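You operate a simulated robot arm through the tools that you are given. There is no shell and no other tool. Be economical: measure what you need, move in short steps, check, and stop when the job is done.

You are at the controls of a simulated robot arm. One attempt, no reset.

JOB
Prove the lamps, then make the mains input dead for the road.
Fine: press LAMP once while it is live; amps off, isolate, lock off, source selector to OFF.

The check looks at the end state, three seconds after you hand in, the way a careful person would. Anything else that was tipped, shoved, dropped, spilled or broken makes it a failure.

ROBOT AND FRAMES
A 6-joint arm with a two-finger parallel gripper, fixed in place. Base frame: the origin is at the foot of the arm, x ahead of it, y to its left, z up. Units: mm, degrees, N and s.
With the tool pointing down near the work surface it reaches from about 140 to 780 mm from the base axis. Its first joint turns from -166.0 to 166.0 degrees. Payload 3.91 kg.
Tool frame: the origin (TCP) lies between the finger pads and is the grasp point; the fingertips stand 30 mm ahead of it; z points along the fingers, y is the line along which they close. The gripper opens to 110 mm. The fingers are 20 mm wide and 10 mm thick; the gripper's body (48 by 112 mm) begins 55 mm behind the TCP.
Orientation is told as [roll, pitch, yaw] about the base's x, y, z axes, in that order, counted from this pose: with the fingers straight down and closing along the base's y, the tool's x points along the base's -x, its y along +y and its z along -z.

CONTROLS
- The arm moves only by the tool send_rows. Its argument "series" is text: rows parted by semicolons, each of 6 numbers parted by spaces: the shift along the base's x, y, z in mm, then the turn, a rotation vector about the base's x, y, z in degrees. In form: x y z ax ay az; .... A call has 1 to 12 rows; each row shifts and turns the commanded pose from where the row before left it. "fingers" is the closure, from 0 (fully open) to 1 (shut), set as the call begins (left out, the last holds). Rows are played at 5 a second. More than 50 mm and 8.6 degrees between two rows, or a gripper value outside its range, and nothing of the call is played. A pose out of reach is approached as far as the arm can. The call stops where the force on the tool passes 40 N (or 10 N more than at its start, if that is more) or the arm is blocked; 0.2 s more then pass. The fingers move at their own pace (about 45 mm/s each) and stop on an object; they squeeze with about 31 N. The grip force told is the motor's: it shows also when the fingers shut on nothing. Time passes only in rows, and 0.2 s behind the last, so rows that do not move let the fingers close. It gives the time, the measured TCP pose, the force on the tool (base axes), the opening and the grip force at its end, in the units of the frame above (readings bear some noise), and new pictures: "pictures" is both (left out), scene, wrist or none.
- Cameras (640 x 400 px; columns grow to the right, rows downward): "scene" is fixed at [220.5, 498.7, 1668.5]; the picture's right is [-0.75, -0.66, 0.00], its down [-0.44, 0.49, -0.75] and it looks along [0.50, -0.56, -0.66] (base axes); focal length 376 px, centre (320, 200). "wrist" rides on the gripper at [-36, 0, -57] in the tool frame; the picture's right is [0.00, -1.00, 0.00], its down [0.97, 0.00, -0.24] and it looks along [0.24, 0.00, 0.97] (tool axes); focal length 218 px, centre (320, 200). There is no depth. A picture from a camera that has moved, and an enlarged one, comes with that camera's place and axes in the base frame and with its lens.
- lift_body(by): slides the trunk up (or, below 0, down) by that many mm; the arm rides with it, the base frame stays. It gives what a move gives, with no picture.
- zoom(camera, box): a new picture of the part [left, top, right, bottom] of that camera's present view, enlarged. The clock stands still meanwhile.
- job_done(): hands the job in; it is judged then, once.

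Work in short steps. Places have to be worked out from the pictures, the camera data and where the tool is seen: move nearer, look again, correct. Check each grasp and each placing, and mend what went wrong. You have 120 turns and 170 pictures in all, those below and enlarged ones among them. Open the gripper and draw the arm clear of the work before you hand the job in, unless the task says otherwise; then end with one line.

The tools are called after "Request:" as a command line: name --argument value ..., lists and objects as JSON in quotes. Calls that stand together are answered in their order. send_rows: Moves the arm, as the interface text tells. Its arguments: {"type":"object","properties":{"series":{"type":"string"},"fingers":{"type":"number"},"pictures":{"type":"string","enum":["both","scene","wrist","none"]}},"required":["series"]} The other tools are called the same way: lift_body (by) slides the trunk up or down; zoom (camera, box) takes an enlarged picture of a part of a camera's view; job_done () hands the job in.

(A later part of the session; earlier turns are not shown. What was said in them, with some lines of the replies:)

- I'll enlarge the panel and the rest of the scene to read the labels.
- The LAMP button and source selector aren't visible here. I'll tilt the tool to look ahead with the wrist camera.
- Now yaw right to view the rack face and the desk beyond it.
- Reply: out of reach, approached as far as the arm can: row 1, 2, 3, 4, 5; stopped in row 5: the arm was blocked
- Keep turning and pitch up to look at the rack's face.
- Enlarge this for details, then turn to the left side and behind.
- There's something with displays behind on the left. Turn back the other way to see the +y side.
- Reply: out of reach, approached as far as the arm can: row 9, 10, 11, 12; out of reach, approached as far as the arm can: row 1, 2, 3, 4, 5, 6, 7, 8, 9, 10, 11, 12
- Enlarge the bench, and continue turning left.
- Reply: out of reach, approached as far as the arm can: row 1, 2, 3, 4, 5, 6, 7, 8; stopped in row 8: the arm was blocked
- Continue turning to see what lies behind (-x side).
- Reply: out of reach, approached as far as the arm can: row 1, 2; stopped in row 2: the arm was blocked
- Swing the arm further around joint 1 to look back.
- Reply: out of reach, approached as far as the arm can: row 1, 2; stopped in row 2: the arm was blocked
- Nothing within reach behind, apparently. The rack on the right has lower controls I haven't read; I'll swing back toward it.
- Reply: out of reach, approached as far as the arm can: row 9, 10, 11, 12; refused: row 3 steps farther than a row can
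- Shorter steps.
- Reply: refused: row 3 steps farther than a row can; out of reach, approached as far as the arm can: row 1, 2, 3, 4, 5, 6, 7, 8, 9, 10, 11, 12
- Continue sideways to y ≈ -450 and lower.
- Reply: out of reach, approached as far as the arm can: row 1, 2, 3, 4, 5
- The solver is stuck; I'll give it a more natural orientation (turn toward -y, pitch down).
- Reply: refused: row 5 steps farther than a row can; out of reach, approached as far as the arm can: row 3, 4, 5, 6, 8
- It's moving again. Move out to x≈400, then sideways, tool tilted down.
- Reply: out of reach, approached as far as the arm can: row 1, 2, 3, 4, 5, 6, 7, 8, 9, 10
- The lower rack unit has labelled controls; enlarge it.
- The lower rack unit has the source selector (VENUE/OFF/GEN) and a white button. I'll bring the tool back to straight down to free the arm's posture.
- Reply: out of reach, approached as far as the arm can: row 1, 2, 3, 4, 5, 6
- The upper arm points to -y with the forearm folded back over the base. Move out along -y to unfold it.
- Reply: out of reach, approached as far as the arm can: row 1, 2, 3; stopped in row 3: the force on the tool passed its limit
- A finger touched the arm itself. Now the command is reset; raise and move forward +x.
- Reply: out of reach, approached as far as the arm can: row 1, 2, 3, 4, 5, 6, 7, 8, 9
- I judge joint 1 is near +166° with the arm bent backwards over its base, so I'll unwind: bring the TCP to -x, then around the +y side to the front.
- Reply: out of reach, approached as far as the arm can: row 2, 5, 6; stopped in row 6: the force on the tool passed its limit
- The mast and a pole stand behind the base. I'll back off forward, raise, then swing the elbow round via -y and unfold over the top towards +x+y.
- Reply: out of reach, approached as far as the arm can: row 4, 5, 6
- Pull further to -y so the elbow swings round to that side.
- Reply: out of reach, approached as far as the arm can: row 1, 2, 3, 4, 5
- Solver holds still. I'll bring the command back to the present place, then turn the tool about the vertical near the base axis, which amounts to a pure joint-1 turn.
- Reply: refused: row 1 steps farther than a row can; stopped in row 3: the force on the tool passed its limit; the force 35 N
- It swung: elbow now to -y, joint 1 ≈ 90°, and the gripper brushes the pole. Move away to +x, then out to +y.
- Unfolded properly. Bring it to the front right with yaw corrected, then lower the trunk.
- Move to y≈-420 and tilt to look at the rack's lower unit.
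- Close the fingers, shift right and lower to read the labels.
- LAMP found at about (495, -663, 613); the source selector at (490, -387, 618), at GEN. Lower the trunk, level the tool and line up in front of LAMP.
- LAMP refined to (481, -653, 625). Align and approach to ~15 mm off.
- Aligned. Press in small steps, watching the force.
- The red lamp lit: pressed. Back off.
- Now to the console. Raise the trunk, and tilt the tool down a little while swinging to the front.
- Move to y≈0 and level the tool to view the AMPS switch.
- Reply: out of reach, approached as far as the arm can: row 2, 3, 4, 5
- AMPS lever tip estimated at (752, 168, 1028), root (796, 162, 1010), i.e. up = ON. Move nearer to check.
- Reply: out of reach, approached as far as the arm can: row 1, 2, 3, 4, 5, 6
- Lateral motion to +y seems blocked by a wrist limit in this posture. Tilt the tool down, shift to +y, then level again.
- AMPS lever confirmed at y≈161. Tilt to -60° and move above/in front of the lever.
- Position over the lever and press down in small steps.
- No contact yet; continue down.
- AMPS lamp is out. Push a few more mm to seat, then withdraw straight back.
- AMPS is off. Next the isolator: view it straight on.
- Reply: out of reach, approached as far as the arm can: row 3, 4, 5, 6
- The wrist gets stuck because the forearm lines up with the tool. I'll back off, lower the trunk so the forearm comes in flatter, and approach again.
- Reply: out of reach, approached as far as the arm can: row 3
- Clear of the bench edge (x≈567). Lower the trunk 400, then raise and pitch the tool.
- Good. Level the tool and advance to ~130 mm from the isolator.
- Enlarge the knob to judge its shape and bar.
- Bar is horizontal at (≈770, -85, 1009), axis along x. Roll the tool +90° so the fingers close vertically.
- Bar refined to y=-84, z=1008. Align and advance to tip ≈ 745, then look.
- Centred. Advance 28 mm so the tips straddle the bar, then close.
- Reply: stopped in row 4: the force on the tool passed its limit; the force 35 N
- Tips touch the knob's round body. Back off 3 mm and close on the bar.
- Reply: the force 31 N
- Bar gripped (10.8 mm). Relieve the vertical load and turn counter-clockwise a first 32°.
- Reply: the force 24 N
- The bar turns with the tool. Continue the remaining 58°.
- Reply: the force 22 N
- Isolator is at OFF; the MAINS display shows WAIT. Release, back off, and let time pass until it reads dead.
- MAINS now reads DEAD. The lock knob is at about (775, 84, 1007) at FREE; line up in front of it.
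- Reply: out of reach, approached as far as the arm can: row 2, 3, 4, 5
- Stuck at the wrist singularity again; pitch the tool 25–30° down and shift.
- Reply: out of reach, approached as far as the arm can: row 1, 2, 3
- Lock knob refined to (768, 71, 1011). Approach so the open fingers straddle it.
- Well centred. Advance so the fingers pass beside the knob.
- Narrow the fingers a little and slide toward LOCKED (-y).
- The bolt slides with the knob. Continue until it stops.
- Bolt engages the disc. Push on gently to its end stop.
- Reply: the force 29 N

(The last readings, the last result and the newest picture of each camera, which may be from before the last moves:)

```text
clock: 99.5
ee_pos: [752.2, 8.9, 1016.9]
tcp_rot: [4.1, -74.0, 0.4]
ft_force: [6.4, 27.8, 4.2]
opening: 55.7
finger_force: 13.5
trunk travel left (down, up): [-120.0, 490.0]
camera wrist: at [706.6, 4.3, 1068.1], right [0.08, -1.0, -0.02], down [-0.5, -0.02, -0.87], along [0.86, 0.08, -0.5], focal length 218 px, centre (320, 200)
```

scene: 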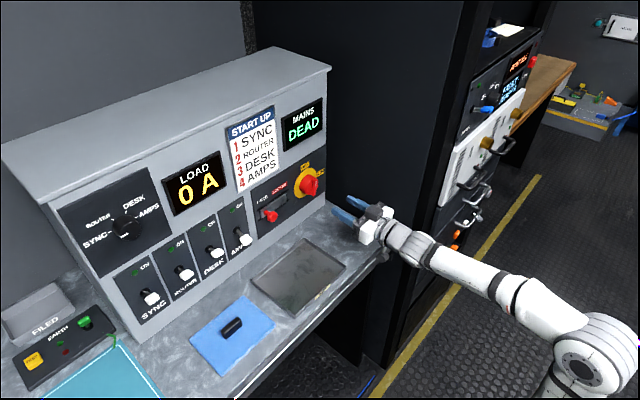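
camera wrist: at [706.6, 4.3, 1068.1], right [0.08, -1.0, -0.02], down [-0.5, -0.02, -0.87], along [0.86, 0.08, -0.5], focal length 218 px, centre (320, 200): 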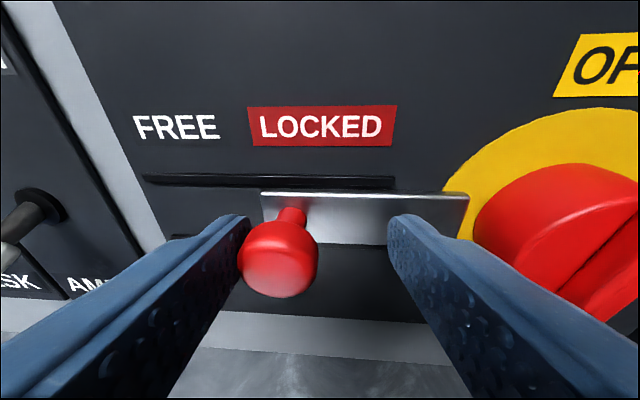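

End stop reached. Relax, open, and withdraw straight back.

Request:
send_rows --series "0 0 0 0 0 0;-20 0 4 0 0 0;-40 0 10 0 0 0;-40 0 10 0 0 0;0 0 0 0 0 0" --fingers 0.45

```text
clock: 100.7
ee_pos: [651.6, 3.5, 1040.6]
tcp_rot: [4.6, -74.1, -0.1]
ft_force: [-0.1, 0.9, -0.4]
opening: 60.6
finger_force: 0.1
trunk travel left (down, up): [-120.0, 490.0]
camera wrist: at [605.9, -0.1, 1092.5], right [0.08, -1.0, -0.02], down [-0.5, -0.02, -0.87], along [0.87, 0.08, -0.5], focal length 218 px, centre (320, 200)
```

scene: 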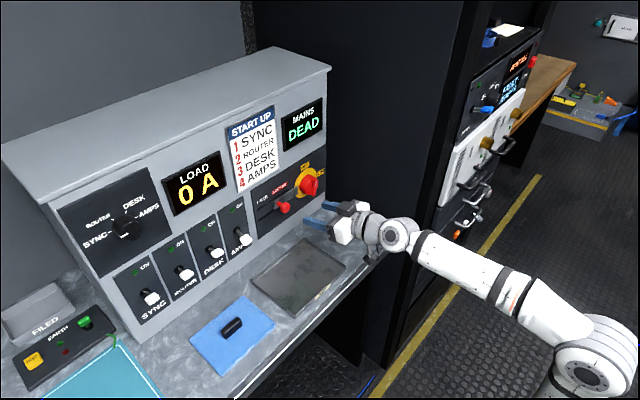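
wrist: 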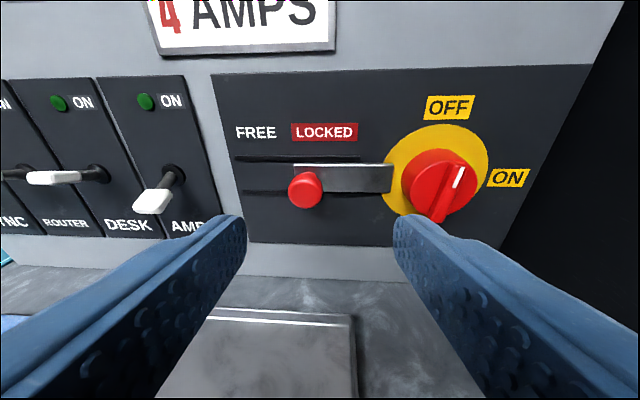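

Locked with the bolt over the disc. Now retreat and go to the rack's source selector.

Request:
send_rows --series "-45 -5 10 0 8 0;-45 -10 10 0 8 0;-45 -20 0 0 8 0;-40 -20 0 0 8 0;-40 -25 0 0 0 -4.8;-20 -40 0 0 0 0;-10 -45 0 0 0 0;-10 -45 0 0 0 0;0 -45 0 0 0 0;0 -45 0 0 0 0;0 -45 0 0 0 0" --pictures "wrist"

```text
clock: 103.1
ee_pos: [397.1, -341.0, 1062.5]
tcp_rot: [4.6, -42.1, -4.9]
ft_force: [0.2, 0.3, 0.1]
opening: 60.2
finger_force: 0.1
trunk travel left (down, up): [-120.0, 490.0]
camera wrist: at [384.1, -344.2, 1129.8], right [-0.03, -1.0, -0.06], down [-0.88, 0.06, -0.47], along [0.48, 0.04, -0.88], focal length 218 px, centre (320, 200)
```

wrist: 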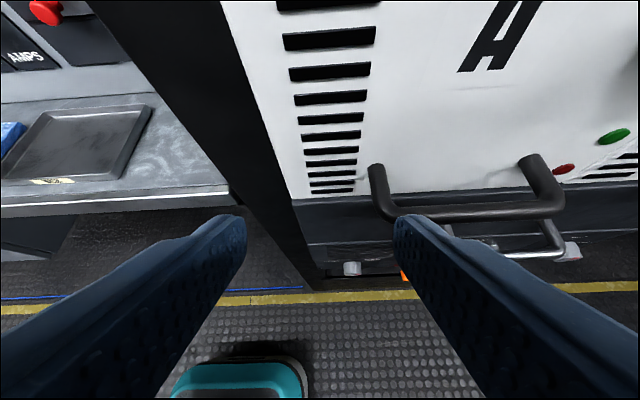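

Draw back to x≈310 and descend in front of the rack, squaring up the tool.

Request:
send_rows --series "-40 0 0 -3.4 0 0;-40 0 0 0 0 1.7;0 -15 -45 0 -7 0;0 -15 -45 0 -7 0;0 -15 -45 0 -7 0;0 0 -45 0 -7 0;0 0 -45 0 -7 0;0 0 -45 0 -6 0;0 0 -45 0 -6 0;0 0 -45 0 0 0;0 0 -45 0 0 0;0 0 0 0 0 0"

```text
clock: 105.7
ee_pos: [316.3, -385.1, 656.7]
tcp_rot: [3.7, -89.2, -3.9]
ft_force: [-0.7, -1.0, 0.5]
opening: 60.8
finger_force: 0.1
trunk travel left (down, up): [-120.0, 490.0]
camera wrist: at [258.6, -385.4, 693.6], right [0.0, -1.0, 0.0], down [-0.25, 0.0, -0.97], along [0.97, 0.0, -0.25], focal length 218 px, centre (320, 200)
```

scene: 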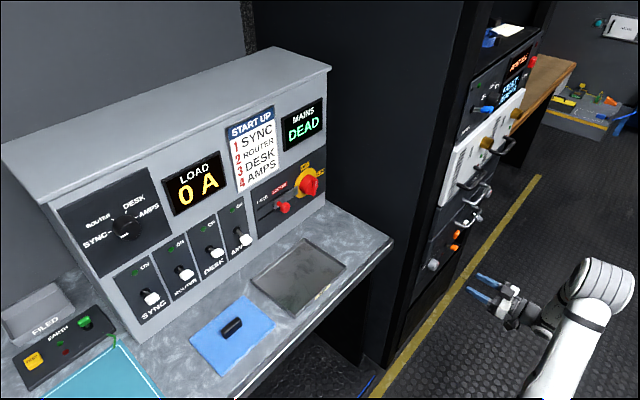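
wrist: 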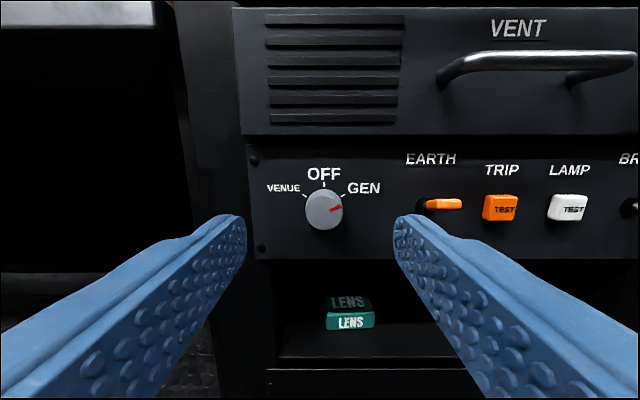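

Request:
zoom --camera "wrist" --box '[250, 150, 410, 250]'

```text
4.00 times, centred on (330, 200) of wrist
camera zoom: at [258.6, -385.4, 693.6], right [0.0, -1.0, 0.0], down [-0.25, 0.0, -0.97], along [0.97, 0.0, -0.25], focal length 873 px, centre (280, 200)
```

zoom: 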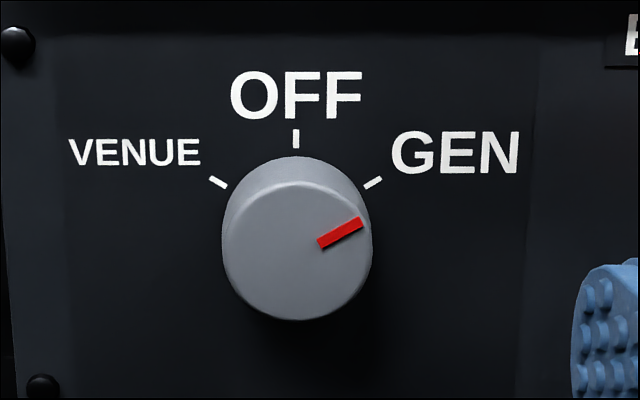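

Round knob, mark at GEN (~60° clockwise of OFF), front centre at (488, -390, 621). Pre-roll +60° and align.

Request:
send_rows --series "20 -3 -18 7.5 0 0;20 -2 -18 7.5 0 0;20 0 0 7.5 0 0;20 0 0 7.5 0 0;0 0 0 7.5 0 0;0 0 0 7.5 0 0;0 0 0 7.5 0 0;0 0 0 7.5 0 0;0 0 0 0 0 0" --pictures "wrist"

```text
clock: 107.7
ee_pos: [396.2, -391.7, 620.1]
tcp_rot: [89.4, -29.9, -89.2]
ft_force: [0.4, 0.2, 0.4]
opening: 60.7
finger_force: 0.1
trunk travel left (down, up): [-120.0, 490.0]
camera wrist: at [338.8, -422.3, 639.3], right [0.0, -0.5, -0.87], down [-0.25, 0.84, -0.48], along [0.97, 0.22, -0.13], focal length 218 px, centre (320, 200)
```

wrist: 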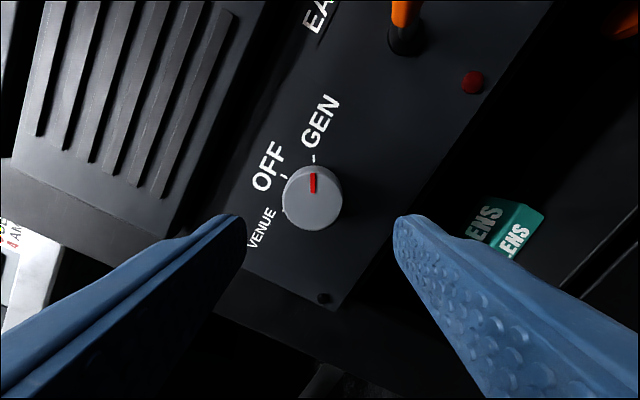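

Knob refined to y≈-386.5, z≈623. Correct and advance.

Request:
send_rows --series "30 5 3 0 0 0;30 0 0 0 0 0;0 0 0 0 0 0" --pictures "wrist"

```text
clock: 108.5
ee_pos: [456.7, -385.7, 622.5]
tcp_rot: [89.6, -29.9, -89.1]
ft_force: [0.5, -0.1, 0.0]
opening: 60.5
finger_force: 0.1
trunk travel left (down, up): [-120.0, 490.0]
camera wrist: at [399.2, -417.0, 642.4], right [0.0, -0.5, -0.87], down [-0.25, 0.84, -0.48], along [0.97, 0.22, -0.13], focal length 218 px, centre (320, 200)
```

wrist: 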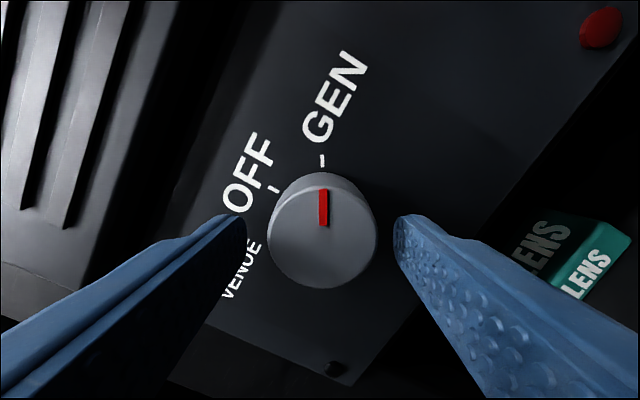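

Centred. Advance 16 mm, then close on the knob.

Request:
send_rows --series "8 1 0 0 0 0;8 1 0 0 0 0;0 0 0 0 0 0" --pictures "none"

Request:
send_rows --series "0 0 0 0 0 0;0 0 0 0 0 0;0 0 0 0 0 0;0 0 0 0 0 0" --fingers 1 --pictures "wrist"

```text
clock: 109.1
ee_pos: [464.4, -384.7, 622.7]
tcp_rot: [89.5, -29.7, -89.5]
ft_force: [-22.1, 1.2, 1.9]
opening: 61.5
finger_force: 0.4
trunk travel left (down, up): [-120.0, 490.0]
stopped in row 2: the force on the tool passed its limit (the readings are from after the stop); the commanded pose is now the measured one
```

```text
clock: 110.1
ee_pos: [462.4, -385.0, 622.8]
tcp_rot: [89.5, -29.7, -89.6]
ft_force: [-37.7, 4.3, 3.6]
opening: 42.1
finger_force: 31.0
trunk travel left (down, up): [-120.0, 490.0]
camera wrist: at [406.0, -415.8, 642.0], right [0.0, -0.5, -0.87], down [-0.25, 0.84, -0.48], along [0.97, 0.21, -0.13], focal length 218 px, centre (320, 200)
```

wrist: 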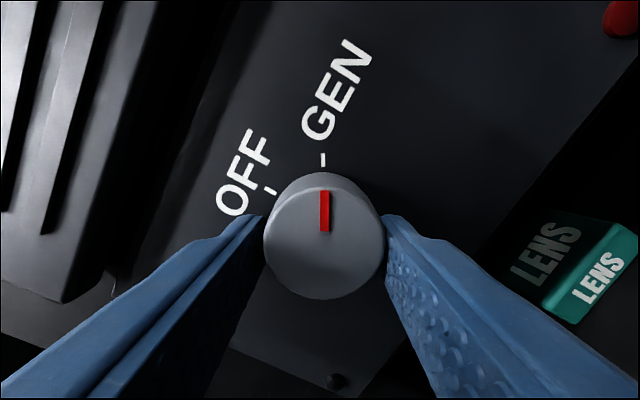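

Gripped (42 mm) with tips on the panel. Ease back 3 mm, then turn -60° about x.

Request:
send_rows --series "-2 0 0 0 0 0;-1 0 0 0 0 0;0 0 0 -7.5 0 0;0 0 0 -7.5 0 0;0 0 0 -7.5 0 0;0 0 0 -7.5 0 0;0 0 0 0 0 0" --pictures "wrist"

```text
clock: 111.7
ee_pos: [464.0, -387.0, 619.5]
tcp_rot: [88.4, -59.7, -88.8]
ft_force: [16.7, -32.3, -12.8]
opening: 39.5
finger_force: 45.3
trunk travel left (down, up): [-120.0, 490.0]
camera wrist: at [405.8, -404.7, 652.5], right [-0.01, -0.86, -0.5], down [-0.25, 0.49, -0.84], along [0.97, 0.12, -0.22], focal length 218 px, centre (320, 200)
```

wrist: 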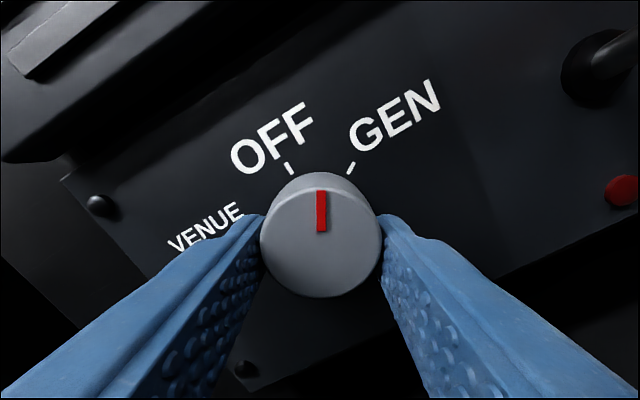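

The knob turns. Relieve the side load (-y, -z) and turn the other 30°.

Request:
send_rows --series "0 -2 -1 0 0 0;0 0 0 -7.5 0 0;0 0 0 -7.5 0 0;0 0 0 -7.5 0 0;0 0 0 -7.5 0 0;0 0 0 0 0 0" --pictures "wrist"

```text
clock: 113.2
ee_pos: [462.2, -390.0, 619.8]
tcp_rot: [13.8, -89.2, -14.5]
ft_force: [13.5, -13.0, -9.6]
opening: 39.6
finger_force: 44.4
trunk travel left (down, up): [-120.0, 490.0]
stopped in row 6: the force on the tool passed its limit (the readings are from after the stop); the commanded pose is now the measured one
camera wrist: at [405.7, -389.0, 656.5], right [-0.01, -1.0, 0.0], down [-0.25, 0.01, -0.97], along [0.97, -0.01, -0.25], focal length 218 px, centre (320, 200)
```

wrist: 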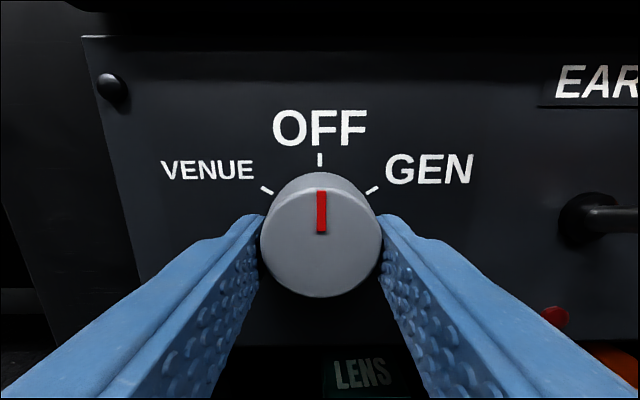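

Mark points at OFF. Open and draw back.

Request:
send_rows --series "0 0 0 0 0 0;0 0 0 0 0 0;0 0 0 0 0 0;-20 0 0 0 0 0;-40 0 0 0 0 0;-40 0 0 0 0 0;-40 0 0 0 0 0;0 0 0 0 0 0" --fingers 0.4

Request:
zoom --camera "wrist" --box '[230, 120, 470, 270]'

Request:
zoom --camera "scene" --box '[100, 80, 340, 320]'

```text
clock: 115.0
ee_pos: [321.0, -389.0, 620.7]
tcp_rot: [10.8, -89.4, -11.3]
ft_force: [0.4, -0.3, -0.7]
opening: 66.0
finger_force: 0.0
trunk travel left (down, up): [-120.0, 490.0]
camera wrist: at [264.1, -388.0, 657.9], right [-0.01, -1.0, 0.0], down [-0.25, 0.0, -0.97], along [0.97, -0.01, -0.25], focal length 218 px, centre (320, 200)
```

scene: 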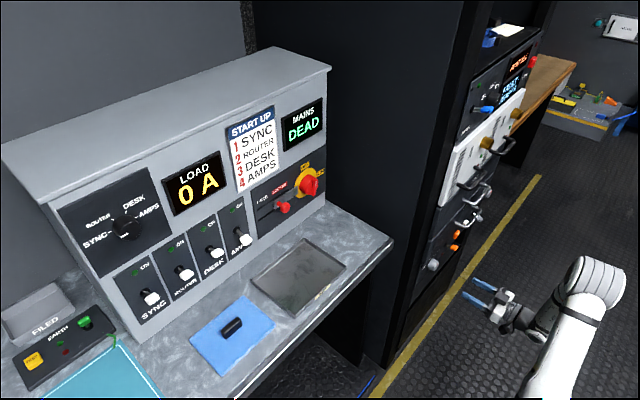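
wrist: 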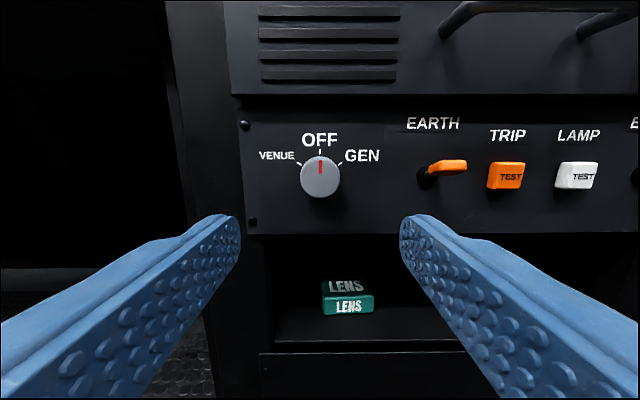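

```text
2.67 times, centred on (350, 195) of wrist
camera zoom: at [264.1, -388.0, 657.9], right [-0.01, -1.0, 0.0], down [-0.25, 0.0, -0.97], along [0.97, -0.01, -0.25], focal length 582 px, centre (240, 213)
```

zoom: 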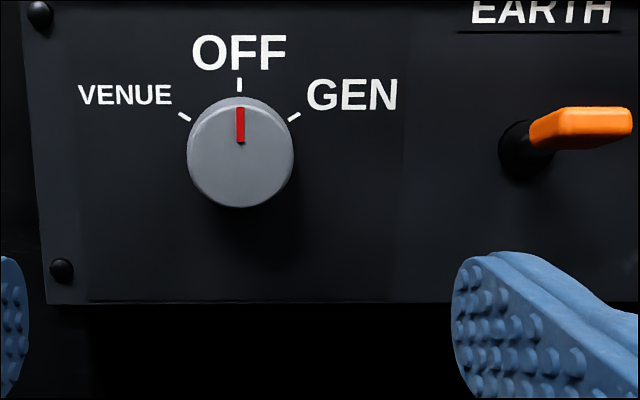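

```text
1.67 times, centred on (220, 200) of scene
camera zoom: at [220.5, 498.7, 1668.5], right [-0.75, -0.66, 0.0], down [-0.44, 0.49, -0.75], along [0.5, -0.56, -0.66], focal length 626 px, centre (487, 200)
```

zoom: 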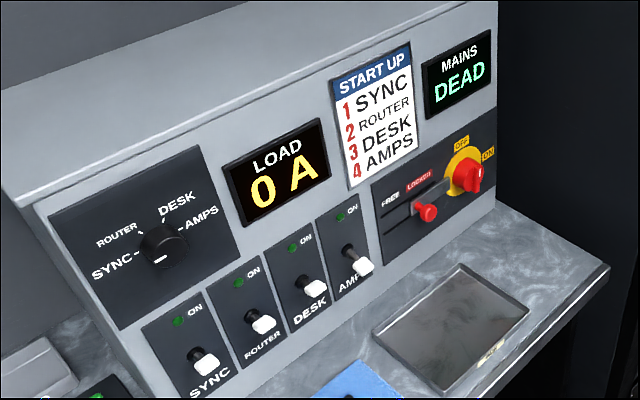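

AMPS is down, the isolator is at OFF, the bolt is locked, the selector is at OFF and MAINS reads DEAD. Open the gripper fully and draw back a bit more.

Request:
send_rows --series "-20 -20 0 0 0 0;0 -20 20 0 0 0;0 0 20 0 0 0;0 0 0 0 0 0;0 0 0 0 0 0" --fingers 0

```text
clock: 116.2
ee_pos: [302.9, -428.2, 662.0]
tcp_rot: [11.7, -89.3, -12.3]
ft_force: [-0.4, -0.1, 1.1]
opening: 109.8
finger_force: 0.0
trunk travel left (down, up): [-120.0, 490.0]
camera wrist: at [245.1, -428.0, 698.5], right [-0.01, -1.0, 0.0], down [-0.25, 0.0, -0.97], along [0.97, -0.01, -0.25], focal length 218 px, centre (320, 200)
```

scene: 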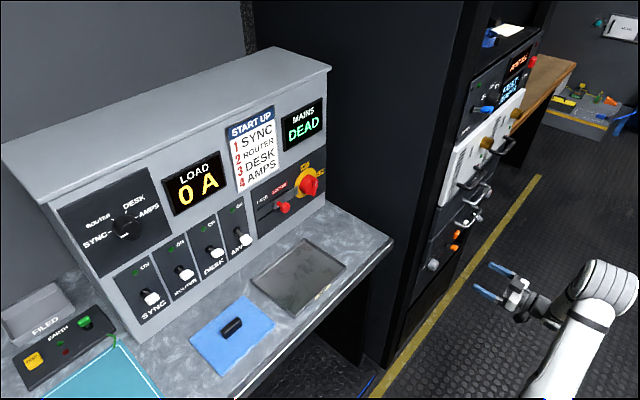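
wrist: 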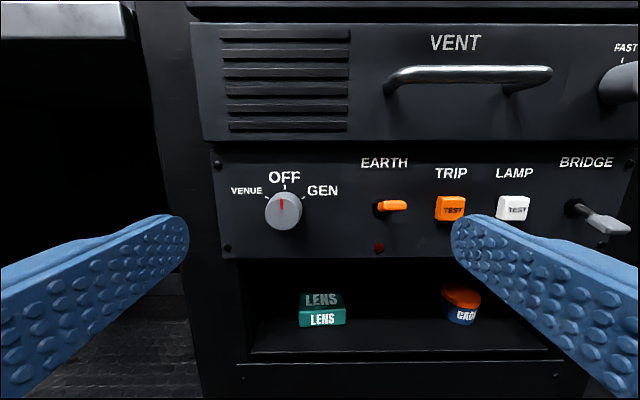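

The arm is clear and every control is in its final position, so I'm handing the job in.

Request:
job_done

```text
The job is handed in.
```

The job is handed in: I pressed LAMP once while the mains was live (the red lamp lit), then set AMPS off, the isolator to OFF, the lock to LOCKED and the source selector to OFF; MAINS reads DEAD.
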